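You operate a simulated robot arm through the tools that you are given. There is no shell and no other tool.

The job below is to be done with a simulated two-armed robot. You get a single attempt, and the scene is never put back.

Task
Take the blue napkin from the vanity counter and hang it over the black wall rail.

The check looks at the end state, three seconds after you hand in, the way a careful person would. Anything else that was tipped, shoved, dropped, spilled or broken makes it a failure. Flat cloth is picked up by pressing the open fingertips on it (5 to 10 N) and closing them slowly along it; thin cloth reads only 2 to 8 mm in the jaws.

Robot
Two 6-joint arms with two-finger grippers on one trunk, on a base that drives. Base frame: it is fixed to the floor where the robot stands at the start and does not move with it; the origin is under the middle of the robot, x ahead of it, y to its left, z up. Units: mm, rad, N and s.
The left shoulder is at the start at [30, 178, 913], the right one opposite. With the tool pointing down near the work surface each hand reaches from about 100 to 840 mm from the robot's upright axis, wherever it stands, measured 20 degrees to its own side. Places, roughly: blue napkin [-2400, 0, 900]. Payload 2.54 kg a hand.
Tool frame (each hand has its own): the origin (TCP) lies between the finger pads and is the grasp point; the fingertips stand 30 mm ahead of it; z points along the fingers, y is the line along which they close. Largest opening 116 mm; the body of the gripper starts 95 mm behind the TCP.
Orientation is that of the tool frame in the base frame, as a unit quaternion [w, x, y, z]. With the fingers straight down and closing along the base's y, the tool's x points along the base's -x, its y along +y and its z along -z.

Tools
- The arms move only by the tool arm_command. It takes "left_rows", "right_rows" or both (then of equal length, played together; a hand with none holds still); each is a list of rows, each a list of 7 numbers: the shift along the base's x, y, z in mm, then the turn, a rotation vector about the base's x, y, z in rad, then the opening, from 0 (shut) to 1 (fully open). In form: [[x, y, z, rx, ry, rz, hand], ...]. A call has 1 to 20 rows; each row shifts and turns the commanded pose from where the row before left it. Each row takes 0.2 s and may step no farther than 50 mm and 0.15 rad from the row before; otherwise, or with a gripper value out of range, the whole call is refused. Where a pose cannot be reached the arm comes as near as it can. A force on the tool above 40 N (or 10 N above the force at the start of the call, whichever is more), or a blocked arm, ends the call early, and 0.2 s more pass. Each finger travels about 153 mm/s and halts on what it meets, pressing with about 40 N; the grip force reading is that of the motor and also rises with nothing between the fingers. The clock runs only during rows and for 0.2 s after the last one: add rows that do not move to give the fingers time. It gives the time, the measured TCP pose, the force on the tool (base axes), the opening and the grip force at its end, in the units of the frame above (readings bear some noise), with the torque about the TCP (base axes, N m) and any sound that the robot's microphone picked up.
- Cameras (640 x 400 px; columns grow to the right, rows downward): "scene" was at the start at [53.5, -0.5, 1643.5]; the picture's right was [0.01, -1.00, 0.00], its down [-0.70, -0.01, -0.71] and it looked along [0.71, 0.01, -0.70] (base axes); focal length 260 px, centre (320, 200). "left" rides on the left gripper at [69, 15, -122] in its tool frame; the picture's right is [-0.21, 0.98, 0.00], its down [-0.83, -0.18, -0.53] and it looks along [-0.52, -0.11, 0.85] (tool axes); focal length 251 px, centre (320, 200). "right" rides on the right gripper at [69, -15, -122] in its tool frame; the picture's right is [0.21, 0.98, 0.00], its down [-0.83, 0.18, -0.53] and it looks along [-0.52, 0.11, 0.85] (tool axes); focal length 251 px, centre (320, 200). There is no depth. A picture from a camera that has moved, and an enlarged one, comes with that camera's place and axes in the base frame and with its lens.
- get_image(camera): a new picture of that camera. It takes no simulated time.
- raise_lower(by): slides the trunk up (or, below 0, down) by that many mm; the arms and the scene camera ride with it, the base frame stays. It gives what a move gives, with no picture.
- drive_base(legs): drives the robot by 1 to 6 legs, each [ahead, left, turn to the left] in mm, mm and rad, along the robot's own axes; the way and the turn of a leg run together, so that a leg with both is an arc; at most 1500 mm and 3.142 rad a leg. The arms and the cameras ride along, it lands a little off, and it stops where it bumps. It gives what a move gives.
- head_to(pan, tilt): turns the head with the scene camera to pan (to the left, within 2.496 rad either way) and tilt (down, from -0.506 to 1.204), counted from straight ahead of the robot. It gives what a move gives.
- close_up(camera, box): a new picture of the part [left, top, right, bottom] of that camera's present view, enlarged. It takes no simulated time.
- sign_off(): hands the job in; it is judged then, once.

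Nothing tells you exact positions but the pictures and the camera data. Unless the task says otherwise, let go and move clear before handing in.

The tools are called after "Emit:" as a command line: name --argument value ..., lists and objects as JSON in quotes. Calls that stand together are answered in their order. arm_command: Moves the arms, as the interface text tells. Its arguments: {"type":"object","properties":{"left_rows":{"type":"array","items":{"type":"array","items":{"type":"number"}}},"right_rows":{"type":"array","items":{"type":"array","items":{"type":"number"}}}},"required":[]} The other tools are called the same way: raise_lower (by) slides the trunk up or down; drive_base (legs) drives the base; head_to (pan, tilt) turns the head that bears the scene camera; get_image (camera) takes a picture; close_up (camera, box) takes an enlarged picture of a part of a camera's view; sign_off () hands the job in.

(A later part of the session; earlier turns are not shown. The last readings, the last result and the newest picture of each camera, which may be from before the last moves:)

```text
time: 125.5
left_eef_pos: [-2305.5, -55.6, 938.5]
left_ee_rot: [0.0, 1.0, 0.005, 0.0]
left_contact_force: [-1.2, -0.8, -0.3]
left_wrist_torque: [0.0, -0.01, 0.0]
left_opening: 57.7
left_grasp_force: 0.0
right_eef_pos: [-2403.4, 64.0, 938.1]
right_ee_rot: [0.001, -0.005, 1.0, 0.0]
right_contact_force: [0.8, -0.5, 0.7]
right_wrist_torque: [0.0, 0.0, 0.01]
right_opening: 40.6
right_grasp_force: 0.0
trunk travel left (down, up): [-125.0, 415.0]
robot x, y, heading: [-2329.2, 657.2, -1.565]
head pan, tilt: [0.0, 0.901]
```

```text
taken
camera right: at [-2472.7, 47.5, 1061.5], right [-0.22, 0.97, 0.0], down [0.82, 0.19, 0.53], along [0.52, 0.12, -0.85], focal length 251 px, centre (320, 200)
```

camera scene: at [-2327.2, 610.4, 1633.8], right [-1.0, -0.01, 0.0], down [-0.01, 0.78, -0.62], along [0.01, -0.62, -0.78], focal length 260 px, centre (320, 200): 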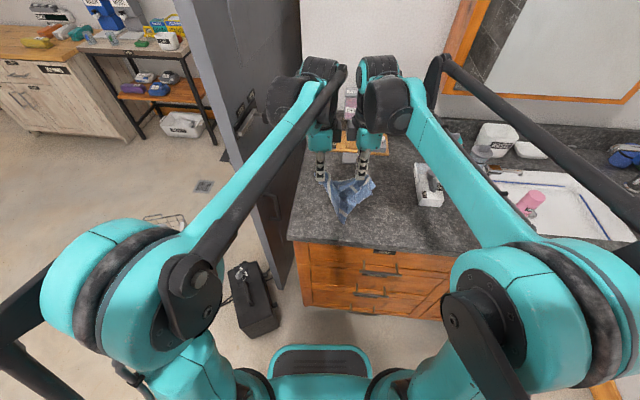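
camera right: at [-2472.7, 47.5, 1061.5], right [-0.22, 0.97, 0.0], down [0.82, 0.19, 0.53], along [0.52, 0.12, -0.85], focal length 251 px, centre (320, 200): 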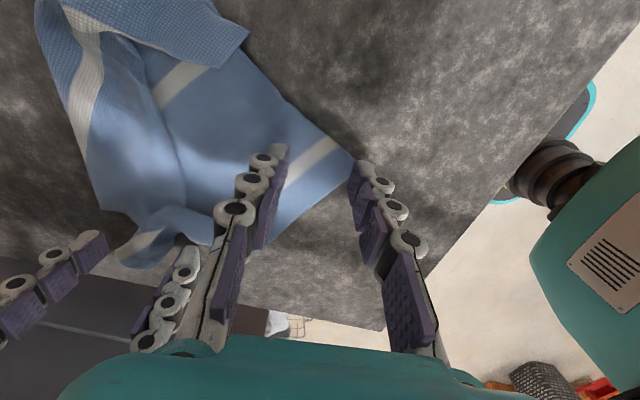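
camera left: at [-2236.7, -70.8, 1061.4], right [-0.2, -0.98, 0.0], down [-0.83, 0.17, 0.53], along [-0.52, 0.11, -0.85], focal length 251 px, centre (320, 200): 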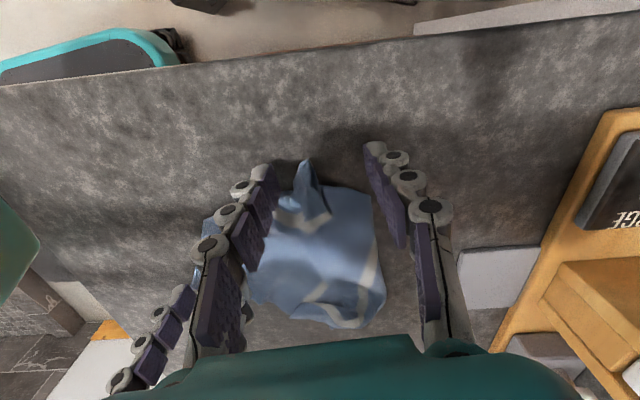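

The left fingers straddle the raised corner and the right fingers straddle the flat corner. I'll lower to contact.

Emit:
arm_command --left_rows '[[0, 0, -2, 0, 0, 0, 0.5], [0, 0, -2, 0, 0, 0, 0.5], [0, 0, -2, 0, 0, 0, 0.5]]' --right_rows '[[0, 0, -2, 0, 0, 0, 0.35], [0, 0, -3, 0, 0, 0, 0.35], [0, 0, -2, 0, 0, 0, 0.35]]'

Emit:
arm_command --right_rows '[[0, 0, -0.7, 0, 0, 0, 0.35], [0, 0, 0, 0, 0, 0, 0.35]]'

```text
time: 126.3
left_eef_pos: [-2304.4, -55.9, 934.5]
left_ee_rot: [0.0, 1.0, 0.005, 0.0]
left_contact_force: [-0.3, -1.0, 1.1]
left_wrist_torque: [-0.02, 0.02, 0.01]
left_opening: 58.2
left_grasp_force: 0.0
right_eef_pos: [-2403.7, 63.4, 932.0]
right_ee_rot: [0.0, -0.006, 1.0, 0.0]
right_contact_force: [-0.6, -0.6, -0.8]
right_wrist_torque: [-0.02, -0.02, 0.03]
right_opening: 40.6
right_grasp_force: 0.1
trunk travel left (down, up): [-125.0, 415.0]
robot x, y, heading: [-2331.4, 656.3, -1.563]
head pan, tilt: [0.0, 0.901]
```

```text
time: 126.9
left_eef_pos: [-2305.0, -55.9, 934.5]
left_ee_rot: [0.001, 1.0, 0.005, 0.0]
left_contact_force: [-0.7, 0.4, -0.1]
left_wrist_torque: [0.01, -0.02, 0.01]
left_opening: 57.8
left_grasp_force: 0.0
right_eef_pos: [-2403.9, 64.5, 929.8]
right_ee_rot: [0.0, -0.005, 1.0, 0.0]
right_contact_force: [0.1, -0.3, 4.4]
right_wrist_torque: [0.01, 0.04, 0.02]
right_opening: 40.4
right_grasp_force: 0.3
trunk travel left (down, up): [-125.0, 415.0]
robot x, y, heading: [-2330.6, 657.9, -1.556]
head pan, tilt: [0.0, 0.901]
```

Emit:
arm_command --left_rows '[[0, 0, -1, 0, 0, 0, 0.46], [0, 0, -1, 0, 0, 0, 0.42], [0, 0, 0, 0, 0, 0, 0.38], [0, 0, 0, 0, 0, 0, 0.34], [0, 0, 0, 0, 0, 0, 0.3], [0, 0, 0, 0, 0, 0, 0.26], [0, 0, 0, 0, 0, 0, 0.22], [0, 0, 0, 0, 0, 0, 0.18]]' --right_rows '[[0, 0, -0.2, 0, 0, 0, 0.33], [0, 0, 0, 0, 0, 0, 0.31], [0, 0, 0, 0, 0, 0, 0.29], [0, 0, 0, 0, 0, 0, 0.27], [0, 0, 0, 0, 0, 0, 0.25], [0, 0, 0, 0, 0, 0, 0.23], [0, 0, 0, 0, 0, 0, 0.21], [0, 0, 0, 0, 0, 0, 0.19]]'

Emit:
get_image --camera "left"

Emit:
get_image --camera "right"

```text
time: 128.7
left_eef_pos: [-2304.9, -54.8, 933.0]
left_ee_rot: [0.001, 1.0, 0.006, 0.0]
left_contact_force: [-0.2, 0.1, 1.0]
left_wrist_torque: [0.0, 0.01, -0.01]
left_opening: 20.8
left_grasp_force: 0.1
right_eef_pos: [-2403.4, 64.0, 929.5]
right_ee_rot: [0.0, -0.005, 1.0, 0.0]
right_contact_force: [0.6, 0.3, 7.0]
right_wrist_torque: [0.01, 0.0, -0.02]
right_opening: 21.4
right_grasp_force: 0.1
trunk travel left (down, up): [-125.0, 415.0]
robot x, y, heading: [-2331.9, 659.3, -1.554]
head pan, tilt: [0.0, 0.901]
```

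```text
taken
camera left: at [-2235.8, -70.7, 1054.7], right [-0.2, -0.98, 0.0], down [-0.83, 0.17, 0.53], along [-0.52, 0.11, -0.85], focal length 251 px, centre (320, 200)
```

left: 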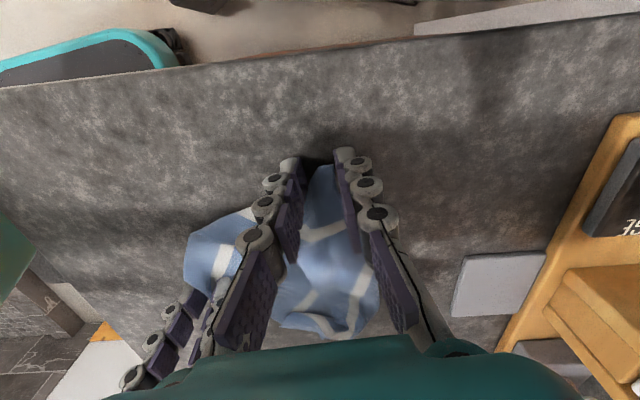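

```text
taken
camera right: at [-2472.4, 48.6, 1053.5], right [-0.22, 0.97, 0.0], down [0.82, 0.19, 0.53], along [0.52, 0.12, -0.85], focal length 251 px, centre (320, 200)
```

right: 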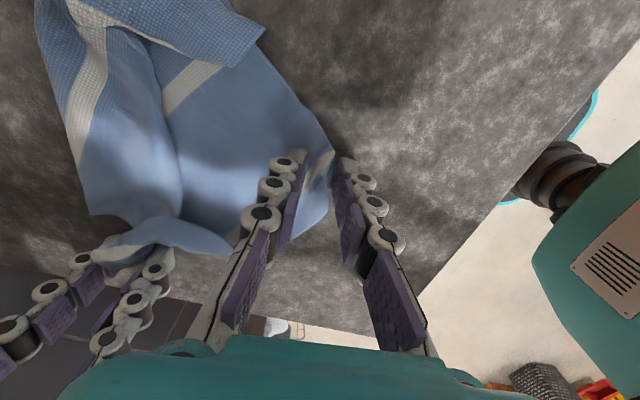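

Both corners are being gathered into the jaws. I'll finish closing with a little extra press on the right.

Emit:
arm_command --left_rows '[[0, 0, 0, 0, 0, 0, 0.15], [0, 0, 0, 0, 0, 0, 0.12], [0, 0, 0, 0, 0, 0, 0.09], [0, 0, 0, 0, 0, 0, 0.06], [0, 0, 0, 0, 0, 0, 0.03], [0, 0, 0, 0, 0, 0, 0], [0, 0, 0, 0, 0, 0, 0], [0, 0, 0, 0, 0, 0, 0], [0, 0, 0, 0, 0, 0, 0]]' --right_rows '[[0, 0, 0, 0, 0, 0, 0.17], [0, 0, -0.2, 0, 0, 0, 0.14], [0, 0, 0, 0, 0, 0, 0.11], [0, 0, -0.2, 0, 0, 0, 0.08], [0, 0, 0, 0, 0, 0, 0.05], [0, 0, -0.1, 0, 0, 0, 0.02], [0, 0, 0, 0, 0, 0, 0], [0, 0, 0, 0, 0, 0, 0], [0, 0, 0, 0, 0, 0, 0]]'

Emit:
get_image --camera "left"

Emit:
get_image --camera "right"

```text
time: 130.7
left_eef_pos: [-2305.5, -55.1, 932.1]
left_ee_rot: [0.001, 1.0, 0.005, 0.0]
left_contact_force: [0.9, 0.0, -0.4]
left_wrist_torque: [0.01, 0.02, 0.0]
left_opening: 6.6
left_grasp_force: 35.4
right_eef_pos: [-2403.5, 63.6, 928.9]
right_ee_rot: [0.0, -0.005, 1.0, 0.0]
right_contact_force: [-0.9, 1.9, 1.7]
right_wrist_torque: [-0.1, 0.11, -0.01]
right_opening: 3.4
right_grasp_force: 39.1
trunk travel left (down, up): [-125.0, 415.0]
robot x, y, heading: [-2331.2, 657.4, -1.562]
head pan, tilt: [0.0, 0.901]
```

```text
taken
camera left: at [-2235.9, -70.9, 1054.6], right [-0.2, -0.98, 0.0], down [-0.83, 0.17, 0.53], along [-0.52, 0.11, -0.85], focal length 251 px, centre (320, 200)
```

left: 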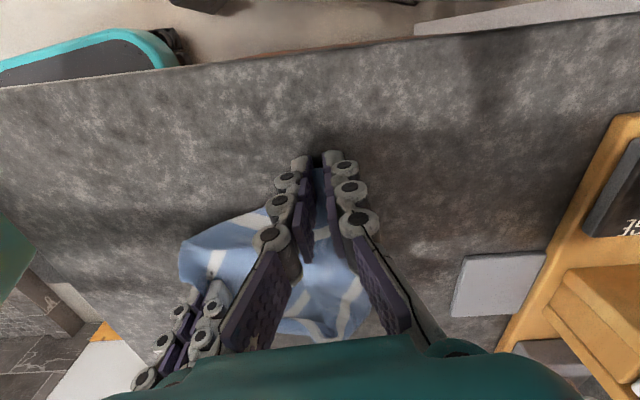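

```text
taken
camera right: at [-2472.6, 47.9, 1053.8], right [-0.22, 0.97, 0.0], down [0.82, 0.19, 0.53], along [0.52, 0.12, -0.85], focal length 251 px, centre (320, 200)
```

right: 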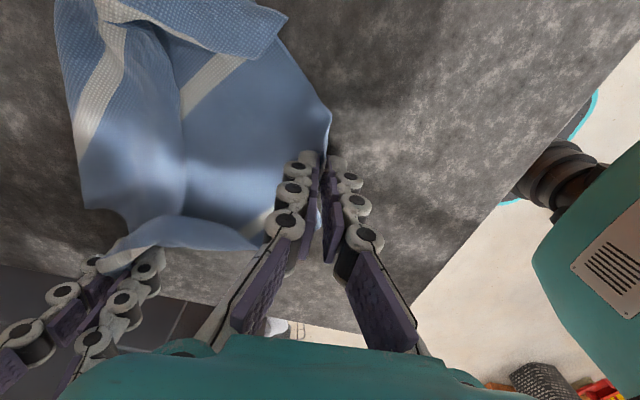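

Both corners are held, reading 6.6 and 3.4 mm. I'll lift slowly.

Emit:
arm_command --left_rows '[[0, 0, 3, 0, 0, 0, 0], [0, 0, 4, 0, 0, 0, 0], [0, 0, 5, 0, 0, 0, 0], [0, 0, 6, 0, 0, 0, 0], [0, 0, 8, 0, 0, 0, 0], [0, 0, 8, 0, 0, 0, 0], [0, 0, 8, 0, 0, 0, 0], [0, 0, 8, 0, 0, 0, 0], [0, 0, 8, 0, 0, 0, 0], [0, 0, 8, 0, 0, 0, 0], [0, 0, 8, 0, 0, 0, 0], [0, 0, 8, 0, 0, 0, 0], [0, 0, 8, 0, 0, 0, 0], [0, 0, 8, 0, 0, 0, 0], [0, 0, 8, 0, 0, 0, 0], [0, 0, 8, 0, 0, 0, 0], [0, 0, 8, 0, 0, 0, 0]]' --right_rows '[[0, 0, 3, 0, 0, 0, 0], [0, 0, 4, 0, 0, 0, 0], [0, 0, 5, 0, 0, 0, 0], [0, 0, 6, 0, 0, 0, 0], [0, 0, 8, 0, 0, 0, 0], [0, 0, 8, 0, 0, 0, 0], [0, 0, 8, 0, 0, 0, 0], [0, 0, 8, 0, 0, 0, 0], [0, 0, 8, 0, 0, 0, 0], [0, 0, 8, 0, 0, 0, 0], [0, 0, 8, 0, 0, 0, 0], [0, 0, 8, 0, 0, 0, 0], [0, 0, 8, 0, 0, 0, 0], [0, 0, 8, 0, 0, 0, 0], [0, 0, 8, 0, 0, 0, 0], [0, 0, 8, 0, 0, 0, 0], [0, 0, 8, 0, 0, 0, 0]]'

Emit:
close_up --camera "scene" --box '[260, 110, 400, 220]'

Emit:
get_image --camera "left"

Emit:
get_image --camera "right"

```text
time: 134.3
left_eef_pos: [-2304.1, -55.2, 1055.9]
left_ee_rot: [0.001, 1.0, 0.005, 0.0]
left_contact_force: [0.7, 0.3, 0.2]
left_wrist_torque: [-0.02, 0.01, -0.01]
left_opening: 6.5
left_grasp_force: 34.3
right_eef_pos: [-2403.7, 65.1, 1052.9]
right_ee_rot: [0.0, -0.005, 1.0, 0.001]
right_contact_force: [0.4, 0.2, -2.0]
right_wrist_torque: [-0.03, 0.03, -0.06]
right_opening: 6.3
right_grasp_force: 33.6
trunk travel left (down, up): [-125.0, 415.0]
robot x, y, heading: [-2330.9, 651.4, -1.56]
head pan, tilt: [0.0, 0.901]
```

```text
3.64 times, centred on (330, 165) of scene
camera zoom: at [-2327.1, 611.2, 1633.8], right [-1.0, -0.01, 0.0], down [-0.01, 0.78, -0.62], along [0.01, -0.62, -0.78], focal length 944 px, centre (284, 327)
```

zoom: 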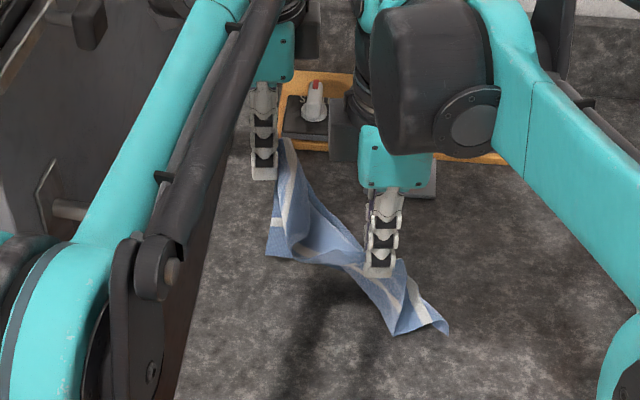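

```text
taken
camera left: at [-2235.7, -70.6, 1177.3], right [-0.2, -0.98, 0.0], down [-0.83, 0.17, 0.53], along [-0.52, 0.11, -0.85], focal length 251 px, centre (320, 200)
```

left: 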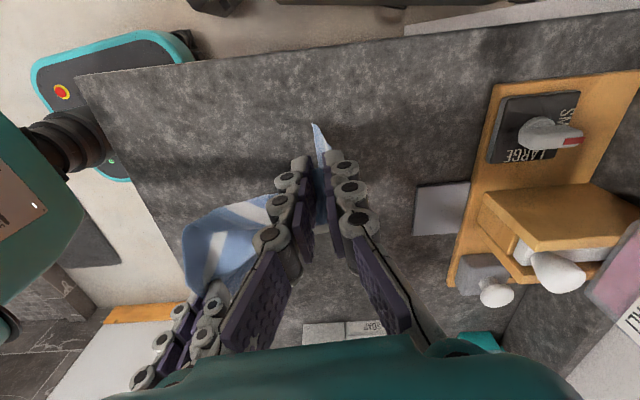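

```text
taken
camera right: at [-2472.7, 48.7, 1175.7], right [-0.22, 0.97, 0.0], down [0.82, 0.19, 0.53], along [0.52, 0.12, -0.85], focal length 251 px, centre (320, 200)
```

right: 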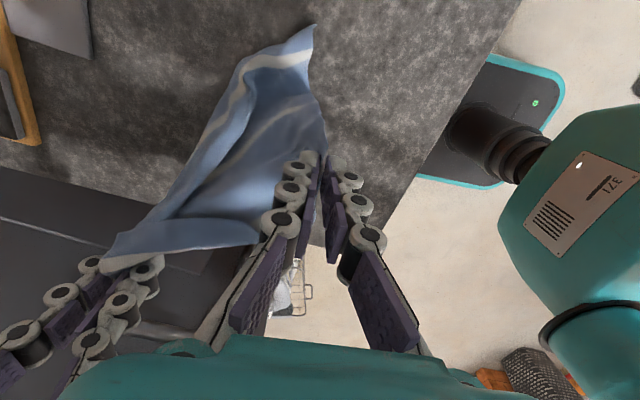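

The napkin is opening out, held by two adjacent corners of one edge. I'll raise it further and swing the hands level so the edge runs left-right.

Emit:
arm_command --left_rows '[[-1.7, 5, 9, 0, 0, 0, 0], [-1.7, 5, 9, 0, 0, 0, 0], [-1.7, 5, 9, 0, 0, 0, 0], [-1.7, 5, 9, 0, 0, 0, 0], [-1.7, 5, 9, 0, 0, 0, 0], [-1.7, 5, 9, 0, 0, 0, 0], [-1.7, 5, 9, 0, 0, 0, 0], [-1.7, 5, 9, 0, 0, 0, 0], [-1.7, 5, 9, 0, 0, 0, 0], [-1.7, 5, 9, 0, 0, 0, 0], [-1.7, 5, 9, 0, 0, 0, 0], [-1.7, 5, 9, 0, 0, 0, 0], [-1.7, 5, 9, 0, 0, 0, 0], [-1.7, 5, 9, 0, 0, 0, 0], [-1.7, 5, 9, 0, 0, 0, 0], [0, 0, 0, 0, 0, 0, 0], [0, 0, 0, 0, 0, 0, 0]]' --right_rows '[[-5.7, -3, 9, 0, 0, 0, 0], [-5.7, -3, 9, 0, 0, 0, 0], [-5.7, -3, 9, 0, 0, 0, 0], [-5.7, -3, 9, 0, 0, 0, 0], [-5.7, -3, 9, 0, 0, 0, 0], [-5.7, -3, 9, 0, 0, 0, 0], [-5.7, -3, 9, 0, 0, 0, 0], [-5.7, -3, 9, 0, 0, 0, 0], [-5.7, -3, 9, 0, 0, 0, 0], [-5.7, -3, 9, 0, 0, 0, 0], [-5.7, -3, 9, 0, 0, 0, 0], [-5.7, -3, 9, 0, 0, 0, 0], [-5.7, -3, 9, 0, 0, 0, 0], [-5.7, -3, 9, 0, 0, 0, 0], [-5.7, -3, 9, 0, 0, 0, 0], [0, 0, 0, 0, 0, 0, 0], [0, 0, 0, 0, 0, 0, 0]]'

Emit:
close_up --camera "scene" --box '[260, 90, 420, 240]'

Emit:
get_image --camera "left"

Emit:
get_image --camera "right"

```text
time: 137.9
left_eef_pos: [-2330.0, 19.2, 1189.8]
left_ee_rot: [0.001, 1.0, 0.005, 0.001]
left_contact_force: [0.2, 0.5, -0.5]
left_wrist_torque: [-0.03, -0.01, -0.03]
left_opening: 6.2
left_grasp_force: 35.0
right_eef_pos: [-2489.6, 20.3, 1187.4]
right_ee_rot: [0.0, -0.006, 1.0, -0.001]
right_contact_force: [-0.1, 0.5, -0.3]
right_wrist_torque: [0.01, 0.02, 0.01]
right_opening: 5.1
right_grasp_force: 31.7
trunk travel left (down, up): [-125.0, 415.0]
robot x, y, heading: [-2328.7, 660.3, -1.558]
head pan, tilt: [0.0, 0.901]
```

```text
2.67 times, centred on (340, 165) of scene
camera zoom: at [-2327.3, 610.6, 1633.7], right [-1.0, -0.01, 0.0], down [-0.01, 0.78, -0.62], along [0.01, -0.62, -0.78], focal length 692 px, centre (267, 293)
```

zoom: 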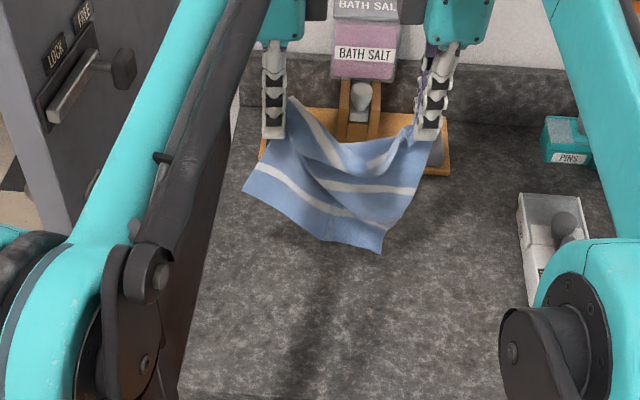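

```text
taken
camera left: at [-2261.3, 3.9, 1311.9], right [-0.2, -0.98, 0.0], down [-0.83, 0.17, 0.53], along [-0.52, 0.11, -0.85], focal length 251 px, centre (320, 200)
```

left: 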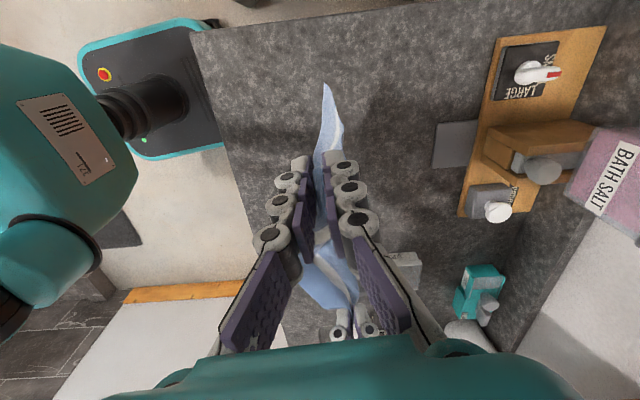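

```text
taken
camera right: at [-2558.2, 3.8, 1310.4], right [-0.22, 0.97, 0.0], down [0.82, 0.19, 0.53], along [0.52, 0.12, -0.85], focal length 251 px, centre (320, 200)
```

right: 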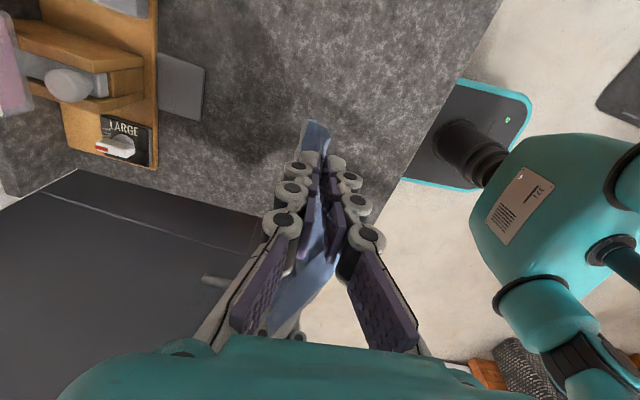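

The napkin hangs fully unfolded from one edge with firm grips (6.2 and 5.1 mm). To get a balanced drape I'll lay it flat again with the held edge at the far side. Then I'll re-pinch about 75 mm in from that edge, so a flap can go behind the rail.

Emit:
arm_command --left_rows '[[0, 9.5, 0, 0, 0, 0, 0], [0, 9.5, 0, 0, 0, 0, 0], [0, 9.5, 0, 0, 0, 0, 0], [0, 9.5, 0, 0, 0, 0, 0], [0, 9.5, 0, 0, 0, 0, 0], [0, 9.5, 0, 0, 0, 0, 0], [0, 9.5, 0, 0, 0, 0, 0], [0, 9.5, 0, 0, 0, 0, 0], [0, 9.5, 0, 0, 0, 0, 0], [0, 9.5, 0, 0, 0, 0, 0], [0, 0, -10, 0, 0, 0, 0], [0, 0, -10, 0, 0, 0, 0], [0, 0, -10, 0, 0, 0, 0], [0, 0, 0, 0, 0, 0, 0], [0, 0, 0, 0, 0, 0, 0], [0, 0, 0, 0, 0, 0, 0]]' --right_rows '[[0, 9.5, 0, 0, 0, 0, 0], [0, 9.5, 0, 0, 0, 0, 0], [0, 9.5, 0, 0, 0, 0, 0], [0, 9.5, 0, 0, 0, 0, 0], [0, 9.5, 0, 0, 0, 0, 0], [0, 9.5, 0, 0, 0, 0, 0], [0, 9.5, 0, 0, 0, 0, 0], [0, 9.5, 0, 0, 0, 0, 0], [0, 9.5, 0, 0, 0, 0, 0], [0, 9.5, 0, 0, 0, 0, 0], [0, 0, -10, 0, 0, 0, 0], [0, 0, -10, 0, 0, 0, 0], [0, 0, -10, 0, 0, 0, 0], [0, 0, 0, 0, 0, 0, 0], [0, 0, 0, 0, 0, 0, 0], [0, 0, 0, 0, 0, 0, 0]]'

Emit:
arm_command --left_rows '[[0, -15, -1, 0, 0, 0, 0], [0, -15, -1, 0, 0, 0, 0], [0, -22, -4, 0, 0, 0, 0], [0, -29, -9, 0, 0, 0, 0], [0, -31, -15, 0, 0, 0, 0], [0, -29, -20, 0, 0, 0, 0], [0, -27, -25, 0, 0, 0, 0], [0, -19, -25, 0, 0, 0, 0], [0, -15, -25, 0, 0, 0, 0], [0, -10, -25, 0, 0, 0, 0], [0, -7, -25, 0, 0, 0, 0], [0, -5, -25, 0, 0, 0, 0], [0, -1, -20, 0, 0, 0, 0], [0, 0, 0, 0, 0, 0, 0]]' --right_rows '[[0, -15, -1, 0, 0, 0, 0], [0, -15, -1, 0, 0, 0, 0], [0, -22, -4, 0, 0, 0, 0], [0, -29, -9, 0, 0, 0, 0], [0, -31, -15, 0, 0, 0, 0], [0, -29, -20, 0, 0, 0, 0], [0, -27, -25, 0, 0, 0, 0], [0, -19, -25, 0, 0, 0, 0], [0, -15, -25, 0, 0, 0, 0], [0, -10, -25, 0, 0, 0, 0], [0, -7, -25, 0, 0, 0, 0], [0, -5, -25, 0, 0, 0, 0], [0, -1, -18, 0, 0, 0, 0], [0, 0, 0, 0, 0, 0, 0]]'

Emit:
close_up --camera "scene" --box '[260, 90, 420, 240]'

Emit:
get_image --camera "left"

Emit:
get_image --camera "right"

```text
time: 141.3
left_eef_pos: [-2330.2, 115.6, 1158.8]
left_ee_rot: [0.0, 1.0, 0.006, 0.0]
left_contact_force: [0.2, -0.6, 0.2]
left_wrist_torque: [0.03, 0.03, 0.0]
left_opening: 6.3
left_grasp_force: 34.2
right_eef_pos: [-2491.2, 114.8, 1156.6]
right_ee_rot: [0.001, -0.006, 1.0, 0.0]
right_contact_force: [0.5, 1.1, -2.3]
right_wrist_torque: [0.01, -0.01, 0.01]
right_opening: 1.4
right_grasp_force: 27.2
trunk travel left (down, up): [-125.0, 415.0]
robot x, y, heading: [-2334.0, 658.9, -1.558]
head pan, tilt: [0.0, 0.901]
```

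```text
time: 144.3
left_eef_pos: [-2330.0, -110.4, 940.6]
left_ee_rot: [0.0, 1.0, 0.005, 0.0]
left_contact_force: [-0.2, -0.4, 0.2]
left_wrist_torque: [-0.01, 0.01, -0.01]
left_opening: 6.2
left_grasp_force: 34.1
right_eef_pos: [-2489.3, -110.2, 940.2]
right_ee_rot: [0.0, -0.005, 1.0, 0.0]
right_contact_force: [-0.3, -1.5, -1.7]
right_wrist_torque: [-0.05, 0.0, 0.0]
right_opening: 0.2
right_grasp_force: 25.0
trunk travel left (down, up): [-125.0, 415.0]
robot x, y, heading: [-2332.7, 660.1, -1.561]
head pan, tilt: [0.0, 0.901]
```

```text
2.67 times, centred on (340, 165) of scene
camera zoom: at [-2327.2, 610.8, 1633.8], right [-1.0, -0.01, 0.0], down [-0.01, 0.78, -0.62], along [0.01, -0.62, -0.78], focal length 692 px, centre (267, 293)
```

zoom: 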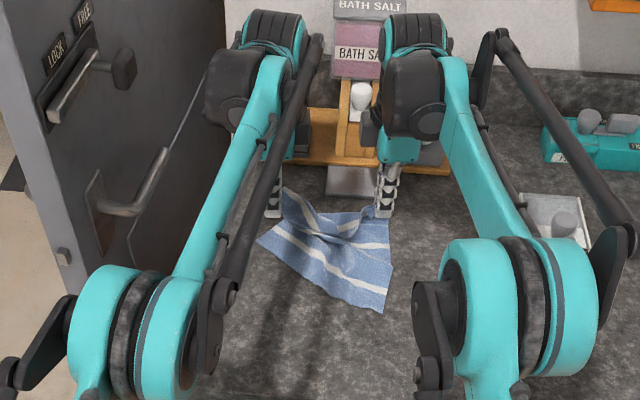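

```text
taken
camera left: at [-2261.6, -126.6, 1063.0], right [-0.2, -0.98, 0.0], down [-0.83, 0.17, 0.53], along [-0.52, 0.11, -0.85], focal length 251 px, centre (320, 200)
```

left: 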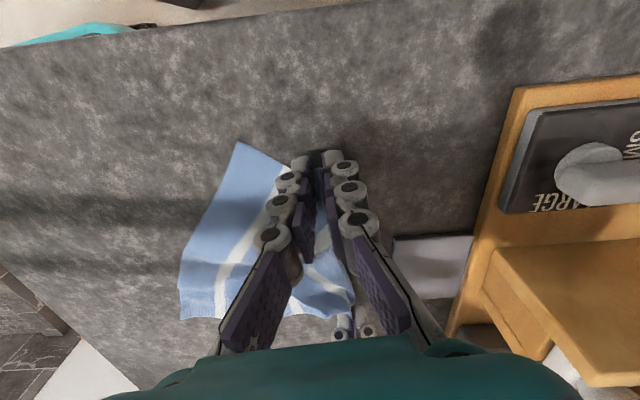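

```text
taken
camera right: at [-2558.5, -126.3, 1062.4], right [-0.22, 0.97, 0.0], down [0.82, 0.19, 0.53], along [0.52, 0.12, -0.85], focal length 251 px, centre (320, 200)
```

right: 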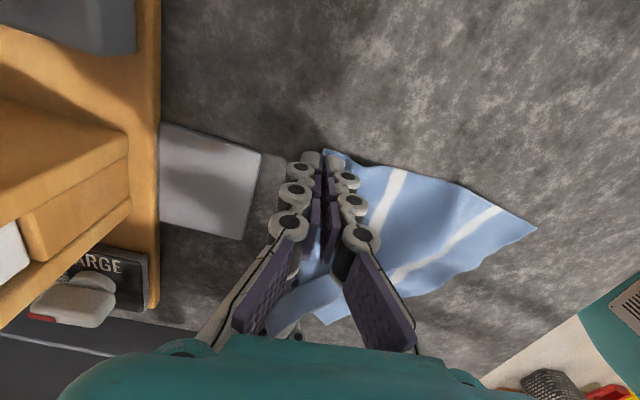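

It is laid out nearly flat. I'll release both sides, lift clear and look.

Emit:
arm_command --left_rows '[[0, 0, -4, 0, 0, 0, 0], [0, 0, 0, 0, 0, 0, 0.08], [0, 0, 0, 0, 0, 0, 0.16], [0, 0, 0, 0, 0, 0, 0.2], [0, 0, 10, 0, 0, 0, 0.2], [0, 0, 20, 0, 0, 0, 0.2], [5, 0, 30, 0, 0, 0, 0.2], [10, 20, 35, 0, 0, 0, 0.2], [10, 40, 20, 0, 0, 0, 0.2], [10, 40, 20, 0, 0, 0, 0.2], [10, 40, 20, 0, 0, 0, 0.2], [0, 45, 0, 0, 0, 0, 0.2], [0, 45, 0, 0, 0, 0, 0.2], [0, 45, 0, 0, 0, 0, 0.2]]' --right_rows '[[0, 0, -4, 0, 0, 0, 0], [0, 0, 0, 0, 0, 0, 0.08], [0, 0, 0, 0, 0, 0, 0.16], [0, 0, 0, 0, 0, 0, 0.2], [0, 0, 10, 0, 0, 0, 0.2], [0, 0, 20, 0, 0, 0, 0.2], [-5, 0, 30, 0, 0, 0, 0.2], [-15, 20, 35, 0, 0, 0, 0.2], [-20, 35, 20, 0, 0, 0, 0.2], [-20, 35, 20, 0, 0, 0, 0.2], [-20, 35, 20, 0, 0, 0, 0.2], [0, 45, 0, 0, 0, 0, 0.2], [0, 45, 0, 0, 0, 0, 0.2], [0, 45, 0, 0, 0, 0, 0.2]]'

Emit:
close_up --camera "scene" --box '[290, 140, 390, 210]'

Emit:
get_image --camera "left"

Emit:
get_image --camera "right"

```text
time: 147.3
left_eef_pos: [-2285.1, 166.8, 1093.3]
left_ee_rot: [0.002, 1.0, 0.005, 0.0]
left_contact_force: [-0.2, 0.8, 0.0]
left_wrist_torque: [-0.11, 0.05, 0.02]
left_opening: 23.4
left_grasp_force: 0.1
right_eef_pos: [-2569.6, 153.8, 1089.6]
right_ee_rot: [0.0, -0.006, 1.0, 0.0]
right_contact_force: [0.3, 0.0, 0.1]
right_wrist_torque: [-0.07, 0.02, 0.0]
right_opening: 23.3
right_grasp_force: 0.2
trunk travel left (down, up): [-125.0, 415.0]
robot x, y, heading: [-2329.3, 662.9, -1.564]
head pan, tilt: [0.0, 0.901]
```

```text
5.71 times, centred on (340, 175) of scene
camera zoom: at [-2326.6, 614.9, 1633.9], right [-1.0, -0.01, 0.0], down [-0.01, 0.78, -0.62], along [0.01, -0.62, -0.78], focal length 1483 px, centre (206, 343)
```

zoom: 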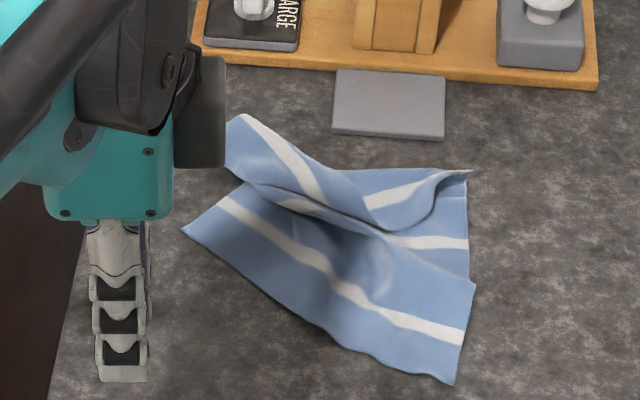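

```text
taken
camera left: at [-2216.0, 151.8, 1216.4], right [-0.2, -0.98, 0.0], down [-0.83, 0.17, 0.53], along [-0.52, 0.11, -0.85], focal length 251 px, centre (320, 200)
```

left: 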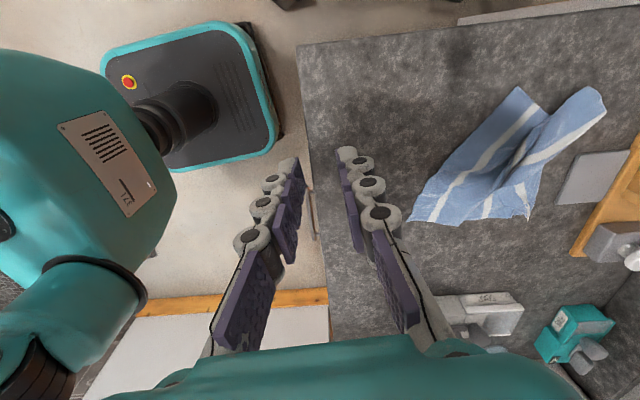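

```text
taken
camera right: at [-2637.9, 137.7, 1213.7], right [-0.22, 0.97, 0.0], down [0.82, 0.19, 0.53], along [0.52, 0.12, -0.85], focal length 251 px, centre (320, 200)
```

right: 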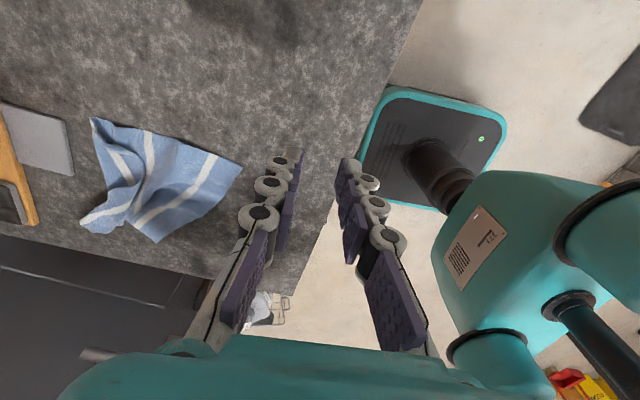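

All corners are free now, but there is a Z-pleat on the left side: the near-left corner sits at about [-2300,-63] and should be some 120 mm nearer the robot. I'll pinch the near edge at two spots and pull it gently toward the robot along the counter to draw the pleat out.

Emit:
arm_command --left_rows '[[-6.2, -24.2, 0, 0, 0, 0, 0.3], [-6.2, -24.2, 0, 0, 0, 0, 0.35], [-6.2, -24.2, 0, 0, 0, 0, 0.35], [-6.2, -24.2, 0, 0, 0, 0, 0.35], [-6.2, -24.2, -21, 0, 0, 0, 0.35], [-6.2, -24.2, -21, 0, 0, 0, 0.35], [-6.2, -24.2, -21, 0, 0, 0, 0.35], [-6.2, -24.2, -21, 0, 0, 0, 0.35], [-6.2, -24.2, -21, 0, 0, 0, 0.35]]' --right_rows '[[13.8, -14, 0, 0, 0, 0, 0.3], [13.8, -14, 0, 0, 0, 0, 0.35], [13.8, -14, 0, 0, 0, 0, 0.35], [13.8, -14, 0, 0, 0, 0, 0.35], [13.8, -14, -21, 0, 0, 0, 0.35], [13.8, -14, -21, 0, 0, 0, 0.35], [13.8, -14, -21, 0, 0, 0, 0.35], [13.8, -14, -21, 0, 0, 0, 0.35], [13.8, -14, -19, 0, 0, 0, 0.35]]'

Emit:
get_image --camera "left"

Emit:
get_image --camera "right"

```text
time: 149.3
left_eef_pos: [-2344.2, -53.1, 982.9]
left_ee_rot: [0.0, 1.0, 0.005, -0.001]
left_contact_force: [0.5, -1.3, 0.1]
left_wrist_torque: [0.03, -0.01, -0.02]
left_opening: 40.5
left_grasp_force: 0.1
right_eef_pos: [-2444.8, 19.8, 985.2]
right_ee_rot: [0.0, -0.004, 1.0, 0.001]
right_contact_force: [0.0, -0.2, 0.4]
right_wrist_torque: [0.02, 0.0, -0.01]
right_opening: 40.9
right_grasp_force: 0.0
trunk travel left (down, up): [-125.0, 415.0]
robot x, y, heading: [-2330.4, 657.9, -1.559]
head pan, tilt: [0.0, 0.901]
```

```text
taken
camera left: at [-2274.4, -70.1, 1105.2], right [-0.2, -0.98, 0.0], down [-0.83, 0.17, 0.53], along [-0.52, 0.11, -0.85], focal length 251 px, centre (320, 200)
```

left: 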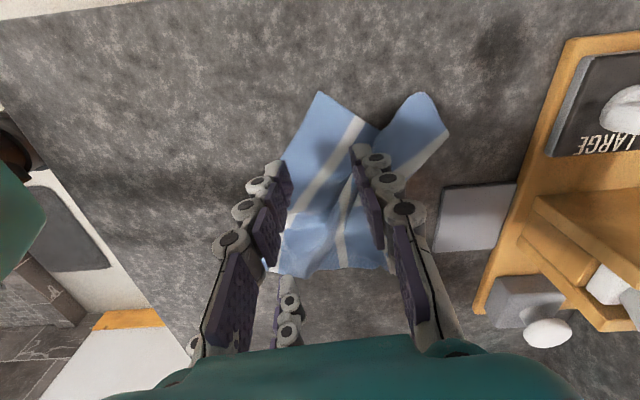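

```text
taken
camera right: at [-2514.2, 4.5, 1109.1], right [-0.22, 0.97, 0.0], down [0.82, 0.19, 0.53], along [0.52, 0.12, -0.85], focal length 251 px, centre (320, 200)
```

right: 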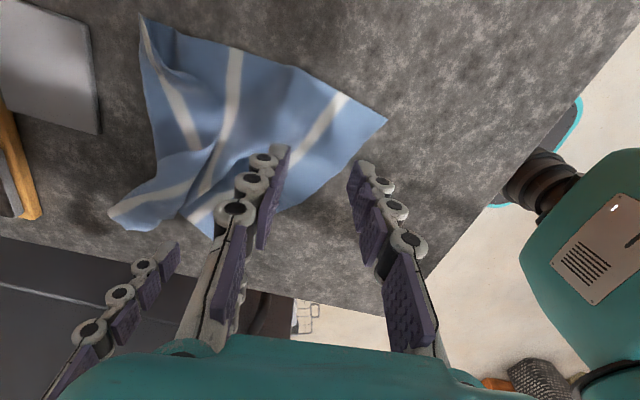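

Emit:
arm_command --left_rows '[[0, 3, -15, 0, 0, 0, 0.35], [0, 0, -15, 0, 0, 0, 0.35], [0, 0, -15, 0, 0, 0, 0.35], [0, 0, -4, 0, 0, 0, 0.35], [0, 0, -2, 0, 0, 0, 0.35]]' --right_rows '[[0, 5, -15, 0, 0, 0, 0.35], [0, 0, -15, 0, 0, 0, 0.35], [0, 0, -15, 0, 0, 0, 0.35], [0, 0, -5, 0, 0, 0, 0.35], [0, 0, -3, 0, 0, 0, 0.35]]'

Emit:
arm_command --left_rows '[[0, 0, -0.6, 0, 0, 0, 0.35], [0, 0, 0, 0, 0, 0, 0.35]]' --right_rows '[[0, 0, -0.6, 0, 0, 0, 0.35], [0, 0, 0, 0, 0, 0, 0.35]]'

```text
time: 150.5
left_eef_pos: [-2341.6, -50.6, 932.9]
left_ee_rot: [0.001, 1.0, 0.005, 0.0]
left_contact_force: [0.0, 0.1, -0.3]
left_wrist_torque: [0.0, -0.02, -0.01]
left_opening: 40.6
left_grasp_force: 0.0
right_eef_pos: [-2445.0, 26.9, 934.0]
right_ee_rot: [0.001, -0.005, 1.0, 0.001]
right_contact_force: [-1.0, -0.9, -0.8]
right_wrist_torque: [0.04, -0.03, 0.02]
right_opening: 40.6
right_grasp_force: 0.0
trunk travel left (down, up): [-125.0, 415.0]
robot x, y, heading: [-2325.9, 659.7, -1.561]
head pan, tilt: [0.0, 0.901]
```

```text
time: 151.1
left_eef_pos: [-2340.2, -50.7, 933.0]
left_ee_rot: [0.0, 1.0, 0.005, 0.0]
left_contact_force: [-0.9, 0.1, -1.2]
left_wrist_torque: [0.02, 0.0, 0.03]
left_opening: 40.5
left_grasp_force: 0.0
right_eef_pos: [-2445.7, 29.1, 933.8]
right_ee_rot: [0.0, -0.005, 1.0, 0.001]
right_contact_force: [0.9, 0.1, 0.7]
right_wrist_torque: [-0.01, 0.0, -0.02]
right_opening: 41.0
right_grasp_force: 0.0
trunk travel left (down, up): [-125.0, 415.0]
robot x, y, heading: [-2328.8, 657.1, -1.556]
head pan, tilt: [0.0, 0.901]
```

Emit:
arm_command --left_rows '[[0, 0, -1, 0, 0, 0, 0.35], [0, 0, -1, 0, 0, 0, 0.35]]' --right_rows '[[0, 0, -1.5, 0, 0, 0, 0.35], [0, 0, -1, 0, 0, 0, 0.35]]'

Emit:
arm_command --left_rows '[[0, 0, -0.6, 0, 0, 0, 0.35], [0, 0, 0, 0, 0, 0, 0.35]]' --right_rows '[[0, 0, -0.6, 0, 0, 0, 0.35], [0, 0, 0, 0, 0, 0, 0.35]]'

```text
time: 151.7
left_eef_pos: [-2341.3, -49.9, 931.7]
left_ee_rot: [0.0, 1.0, 0.005, 0.0]
left_contact_force: [-0.1, -0.1, -0.5]
left_wrist_torque: [0.0, 0.0, 0.01]
left_opening: 40.6
left_grasp_force: 0.0
right_eef_pos: [-2446.3, 30.0, 931.6]
right_ee_rot: [0.0, -0.005, 1.0, 0.001]
right_contact_force: [-0.9, 0.4, 0.6]
right_wrist_torque: [0.0, -0.01, 0.01]
right_opening: 40.6
right_grasp_force: 0.1
trunk travel left (down, up): [-125.0, 415.0]
robot x, y, heading: [-2326.3, 654.6, -1.563]
head pan, tilt: [0.0, 0.901]
```

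```text
time: 152.3
left_eef_pos: [-2341.4, -49.9, 931.1]
left_ee_rot: [0.001, 1.0, 0.005, 0.0]
left_contact_force: [0.3, 0.2, 0.7]
left_wrist_torque: [0.02, 0.0, -0.02]
left_opening: 40.3
left_grasp_force: 0.1
right_eef_pos: [-2445.5, 29.0, 929.9]
right_ee_rot: [-0.001, -0.005, 1.0, 0.0]
right_contact_force: [0.7, -0.5, 4.7]
right_wrist_torque: [0.06, 0.01, 0.0]
right_opening: 41.1
right_grasp_force: 0.1
trunk travel left (down, up): [-125.0, 415.0]
robot x, y, heading: [-2328.4, 659.2, -1.562]
head pan, tilt: [0.0, 0.901]
```

Right is in contact at 4.7 N, while the left needs a bit more before closing.

Emit:
arm_command --left_rows '[[0, 0, -0.7, 0, 0, 0, 0.35], [0, 0, -0.3, 0, 0, 0, 0.35], [0, 0, 0, 0, 0, 0, 0.33], [0, 0, 0, 0, 0, 0, 0.31], [0, 0, 0, 0, 0, 0, 0.29], [0, 0, 0, 0, 0, 0, 0.27], [0, 0, 0, 0, 0, 0, 0.25], [0, 0, 0, 0, 0, 0, 0.23]]' --right_rows '[[0, 0, 0, 0, 0, 0, 0.35], [0, 0, -0.2, 0, 0, 0, 0.35], [0, 0, 0, 0, 0, 0, 0.33], [0, 0, 0, 0, 0, 0, 0.31], [0, 0, 0, 0, 0, 0, 0.29], [0, 0, 0, 0, 0, 0, 0.27], [0, 0, 0, 0, 0, 0, 0.25], [0, 0, 0, 0, 0, 0, 0.23]]'

Emit:
arm_command --left_rows '[[0, 0, -0.2, 0, 0, 0, 0.2], [0, 0, 0, 0, 0, 0, 0.17], [0, 0, -0.2, 0, 0, 0, 0.14], [0, 0, 0, 0, 0, 0, 0.11], [0, 0, -0.2, 0, 0, 0, 0.08], [0, 0, 0, 0, 0, 0, 0.05], [0, 0, 0, 0, 0, 0, 0.02], [0, 0, 0, 0, 0, 0, 0], [0, 0, 0, 0, 0, 0, 0], [0, 0, 0, 0, 0, 0, 0]]' --right_rows '[[0, 0, -0.2, 0, 0, 0, 0.2], [0, 0, 0, 0, 0, 0, 0.17], [0, 0, -0.2, 0, 0, 0, 0.14], [0, 0, 0, 0, 0, 0, 0.11], [0, 0, -0.2, 0, 0, 0, 0.08], [0, 0, 0, 0, 0, 0, 0.05], [0, 0, 0, 0, 0, 0, 0.02], [0, 0, 0, 0, 0, 0, 0], [0, 0, 0, 0, 0, 0, 0], [0, 0, 0, 0, 0, 0, 0]]'

Emit:
get_image --camera "left"

Emit:
get_image --camera "right"

```text
time: 154.1
left_eef_pos: [-2342.4, -49.0, 931.4]
left_ee_rot: [0.0, 1.0, 0.006, 0.0]
left_contact_force: [-0.6, -0.5, 3.3]
left_wrist_torque: [0.01, 0.0, -0.03]
left_opening: 26.0
left_grasp_force: 0.2
right_eef_pos: [-2444.6, 29.9, 930.3]
right_ee_rot: [0.0, -0.005, 1.0, -0.001]
right_contact_force: [0.2, -0.3, 7.8]
right_wrist_torque: [-0.02, 0.03, 0.04]
right_opening: 26.5
right_grasp_force: 0.0
trunk travel left (down, up): [-125.0, 415.0]
robot x, y, heading: [-2330.3, 658.0, -1.563]
head pan, tilt: [0.0, 0.901]
```

```text
time: 156.3
left_eef_pos: [-2341.8, -50.2, 930.6]
left_ee_rot: [-0.001, 1.0, 0.006, 0.0]
left_contact_force: [0.6, 0.0, 0.4]
left_wrist_torque: [0.06, 0.0, 0.02]
left_opening: 4.6
left_grasp_force: 40.6
right_eef_pos: [-2445.6, 27.6, 928.2]
right_ee_rot: [0.001, -0.006, 1.0, 0.0]
right_contact_force: [-0.6, 1.1, 14.6]
right_wrist_torque: [-0.04, 0.08, 0.02]
right_opening: 0.5
right_grasp_force: 31.5
trunk travel left (down, up): [-125.0, 415.0]
robot x, y, heading: [-2328.1, 661.3, -1.56]
head pan, tilt: [0.0, 0.901]
```

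```text
taken
camera left: at [-2272.2, -65.6, 1052.9], right [-0.2, -0.98, 0.0], down [-0.83, 0.17, 0.53], along [-0.52, 0.11, -0.85], focal length 251 px, centre (320, 200)
```

left: 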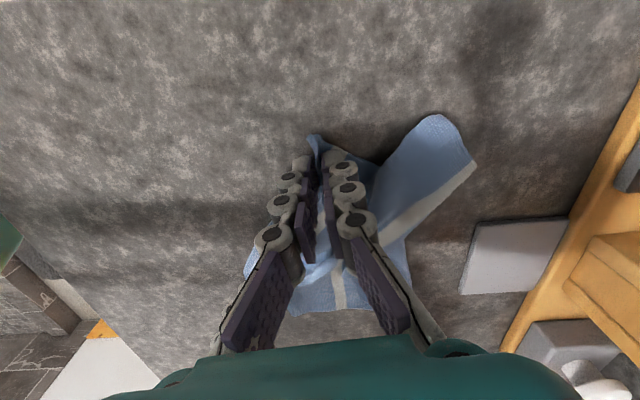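

```text
taken
camera right: at [-2514.2, 12.3, 1052.7], right [-0.22, 0.97, 0.0], down [0.82, 0.19, 0.53], along [0.52, 0.12, -0.85], focal length 251 px, centre (320, 200)
```

right: 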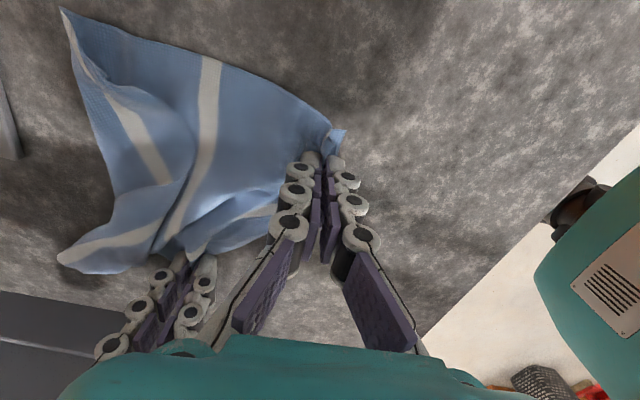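

Left holds 4.6 mm and right a thin layer. I'll raise slightly and pull the near edge toward the robot to open the pleat.

Emit:
arm_command --left_rows '[[0, 0, 4, 0, 0, 0, 0], [0, 0, 4, 0, 0, 0, 0], [4, 9, 0, 0, 0, 0, 0], [4, 9, 0, 0, 0, 0, 0], [4, 9, 0, 0, 0, 0, 0], [4, 9, 0, 0, 0, 0, 0], [4, 9, 0, 0, 0, 0, 0], [4, 9, 0, 0, 0, 0, 0], [4, 9, 0, 0, 0, 0, 0], [4, 9, 0, 0, 0, 0, 0], [4, 9, 0, 0, 0, 0, 0], [4, 9, 0, 0, 0, 0, 0], [4, 9, 0, 0, 0, 0, 0], [4, 9, 0, 0, 0, 0, 0], [4, 9, 0, 0, 0, 0, 0]]' --right_rows '[[0, 0, 4, 0, 0, 0, 0], [0, 0, 4, 0, 0, 0, 0], [2, 3.7, 0, 0, 0, 0, 0], [2, 3.7, 0, 0, 0, 0, 0], [2, 3.7, 0, 0, 0, 0, 0], [2, 3.7, 0, 0, 0, 0, 0], [2, 3.7, 0, 0, 0, 0, 0], [2, 3.7, 0, 0, 0, 0, 0], [2, 3.7, 0, 0, 0, 0, 0], [2, 3.7, 0, 0, 0, 0, 0], [2, 3.7, 0, 0, 0, 0, 0], [2, 3.7, 0, 0, 0, 0, 0], [2, 3.7, 0, 0, 0, 0, 0], [2, 3.7, 0, 0, 0, 0, 0], [2, 3.7, 0, 0, 0, 0, 0]]'

Emit:
close_up --camera "scene" --box '[280, 120, 400, 220]'

Emit:
get_image --camera "left"

Emit:
get_image --camera "right"

```text
time: 159.5
left_eef_pos: [-2289.0, 66.5, 936.7]
left_ee_rot: [0.001, 1.0, 0.005, 0.0]
left_contact_force: [-0.6, -0.2, -0.7]
left_wrist_torque: [0.06, 0.01, 0.0]
left_opening: 3.8
left_grasp_force: 40.0
right_eef_pos: [-2419.8, 75.8, 937.2]
right_ee_rot: [0.0, -0.005, 1.0, 0.0]
right_contact_force: [-0.2, 0.4, -2.8]
right_wrist_torque: [0.02, -0.02, 0.0]
right_opening: 3.6
right_grasp_force: 39.5
trunk travel left (down, up): [-125.0, 415.0]
robot x, y, heading: [-2328.7, 657.8, -1.561]
head pan, tilt: [0.0, 0.901]
```

```text
4.00 times, centred on (340, 170) of scene
camera zoom: at [-2327.0, 610.9, 1633.7], right [-1.0, -0.01, 0.0], down [-0.01, 0.78, -0.62], along [0.01, -0.62, -0.78], focal length 1038 px, centre (240, 320)
```

zoom: 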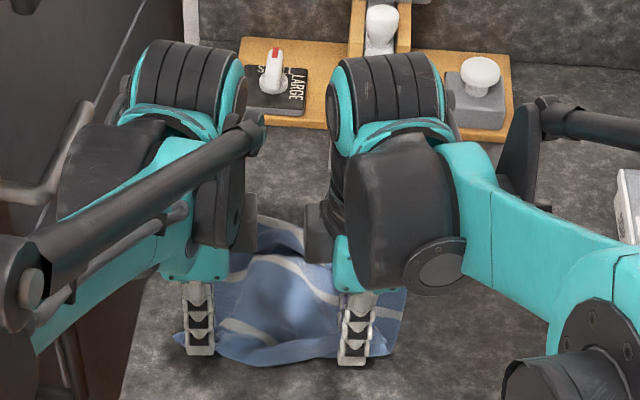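

```text
taken
camera left: at [-2220.2, 51.1, 1059.7], right [-0.2, -0.98, 0.0], down [-0.83, 0.17, 0.53], along [-0.52, 0.11, -0.85], focal length 251 px, centre (320, 200)
```

left: 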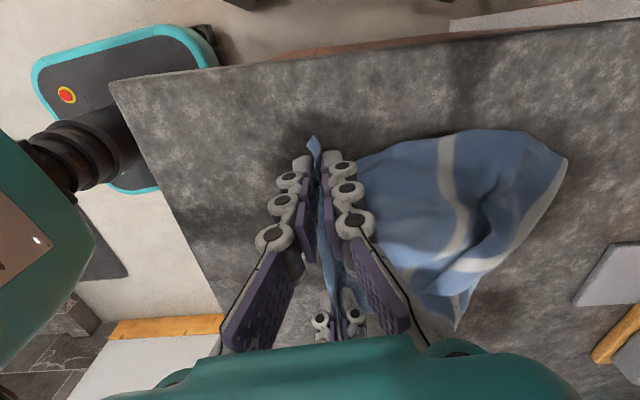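

```text
taken
camera right: at [-2487.6, 60.4, 1060.7], right [-0.22, 0.97, 0.0], down [0.82, 0.19, 0.53], along [0.52, 0.12, -0.85], focal length 251 px, centre (320, 200)
```

right: 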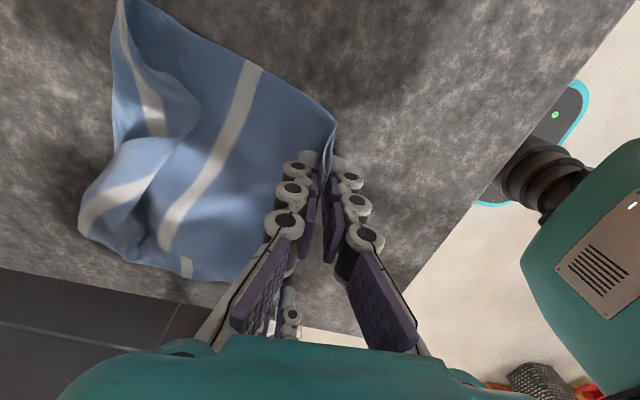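

The pleat has opened and the near edge lies straight with good grips. I'll pull a bit farther and spread slightly to smooth out the rest.

Emit:
arm_command --left_rows '[[0.5, 5, 0, 0, 0, 0, 0], [0.5, 5, 0, 0, 0, 0, 0], [0.5, 5, 0, 0, 0, 0, 0], [0.5, 5, 0, 0, 0, 0, 0], [0.5, 5, 0, 0, 0, 0, 0], [0.5, 5, 0, 0, 0, 0, 0], [0.5, 5, 0, 0, 0, 0, 0], [0.5, 5, 0, 0, 0, 0, 0], [0, 0, -4, 0, 0, 0, 0], [0, 0, 0, 0, 0, 0, 0]]' --right_rows '[[-0.5, 5, 0, 0, 0, 0, 0], [-0.5, 5, 0, 0, 0, 0, 0], [-0.5, 5, 0, 0, 0, 0, 0], [-0.5, 5, 0, 0, 0, 0, 0], [-0.5, 5, 0, 0, 0, 0, 0], [-0.5, 5, 0, 0, 0, 0, 0], [-0.5, 5, 0, 0, 0, 0, 0], [-0.5, 5, 0, 0, 0, 0, 0], [0, 0, -5, 0, 0, 0, 0], [0, 0, 0, 0, 0, 0, 0]]'

Emit:
get_image --camera "left"

Emit:
get_image --camera "right"

```text
time: 161.7
left_eef_pos: [-2284.7, 107.2, 933.2]
left_ee_rot: [0.001, 1.0, 0.005, 0.0]
left_contact_force: [0.7, 3.8, 5.3]
left_wrist_torque: [-0.03, 0.02, 0.05]
left_opening: 0.2
left_grasp_force: 25.7
right_eef_pos: [-2423.6, 116.5, 933.6]
right_ee_rot: [0.0, -0.006, 1.0, 0.0]
right_contact_force: [0.7, -0.7, 0.5]
right_wrist_torque: [0.01, 0.0, 0.01]
right_opening: 0.5
right_grasp_force: 25.2
trunk travel left (down, up): [-125.0, 415.0]
robot x, y, heading: [-2328.8, 659.7, -1.561]
head pan, tilt: [0.0, 0.901]
```

```text
taken
camera left: at [-2216.2, 91.6, 1055.8], right [-0.2, -0.98, 0.0], down [-0.83, 0.17, 0.53], along [-0.52, 0.11, -0.85], focal length 251 px, centre (320, 200)
```

left: 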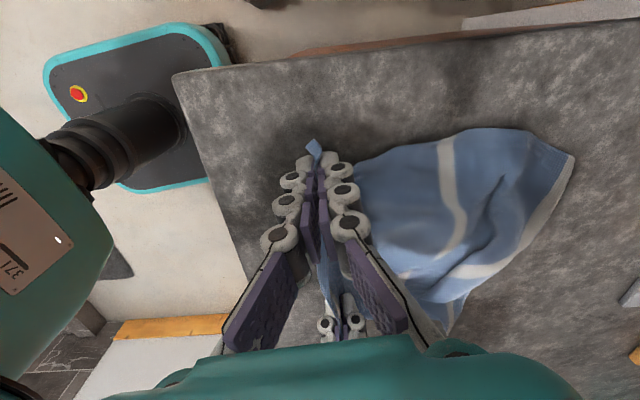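

```text
taken
camera right: at [-2492.4, 100.0, 1055.8], right [-0.22, 0.97, 0.0], down [0.82, 0.19, 0.53], along [0.52, 0.12, -0.85], focal length 251 px, centre (320, 200)
```

right: 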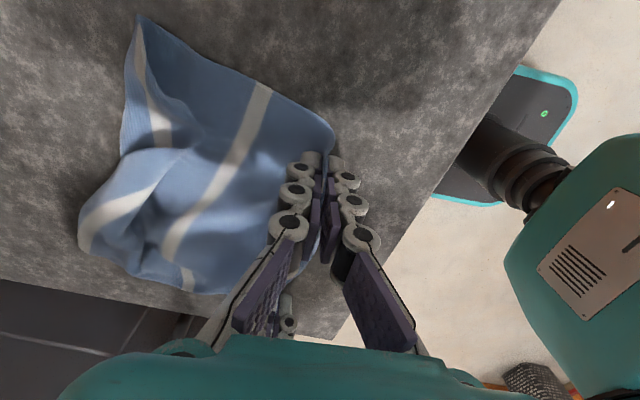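

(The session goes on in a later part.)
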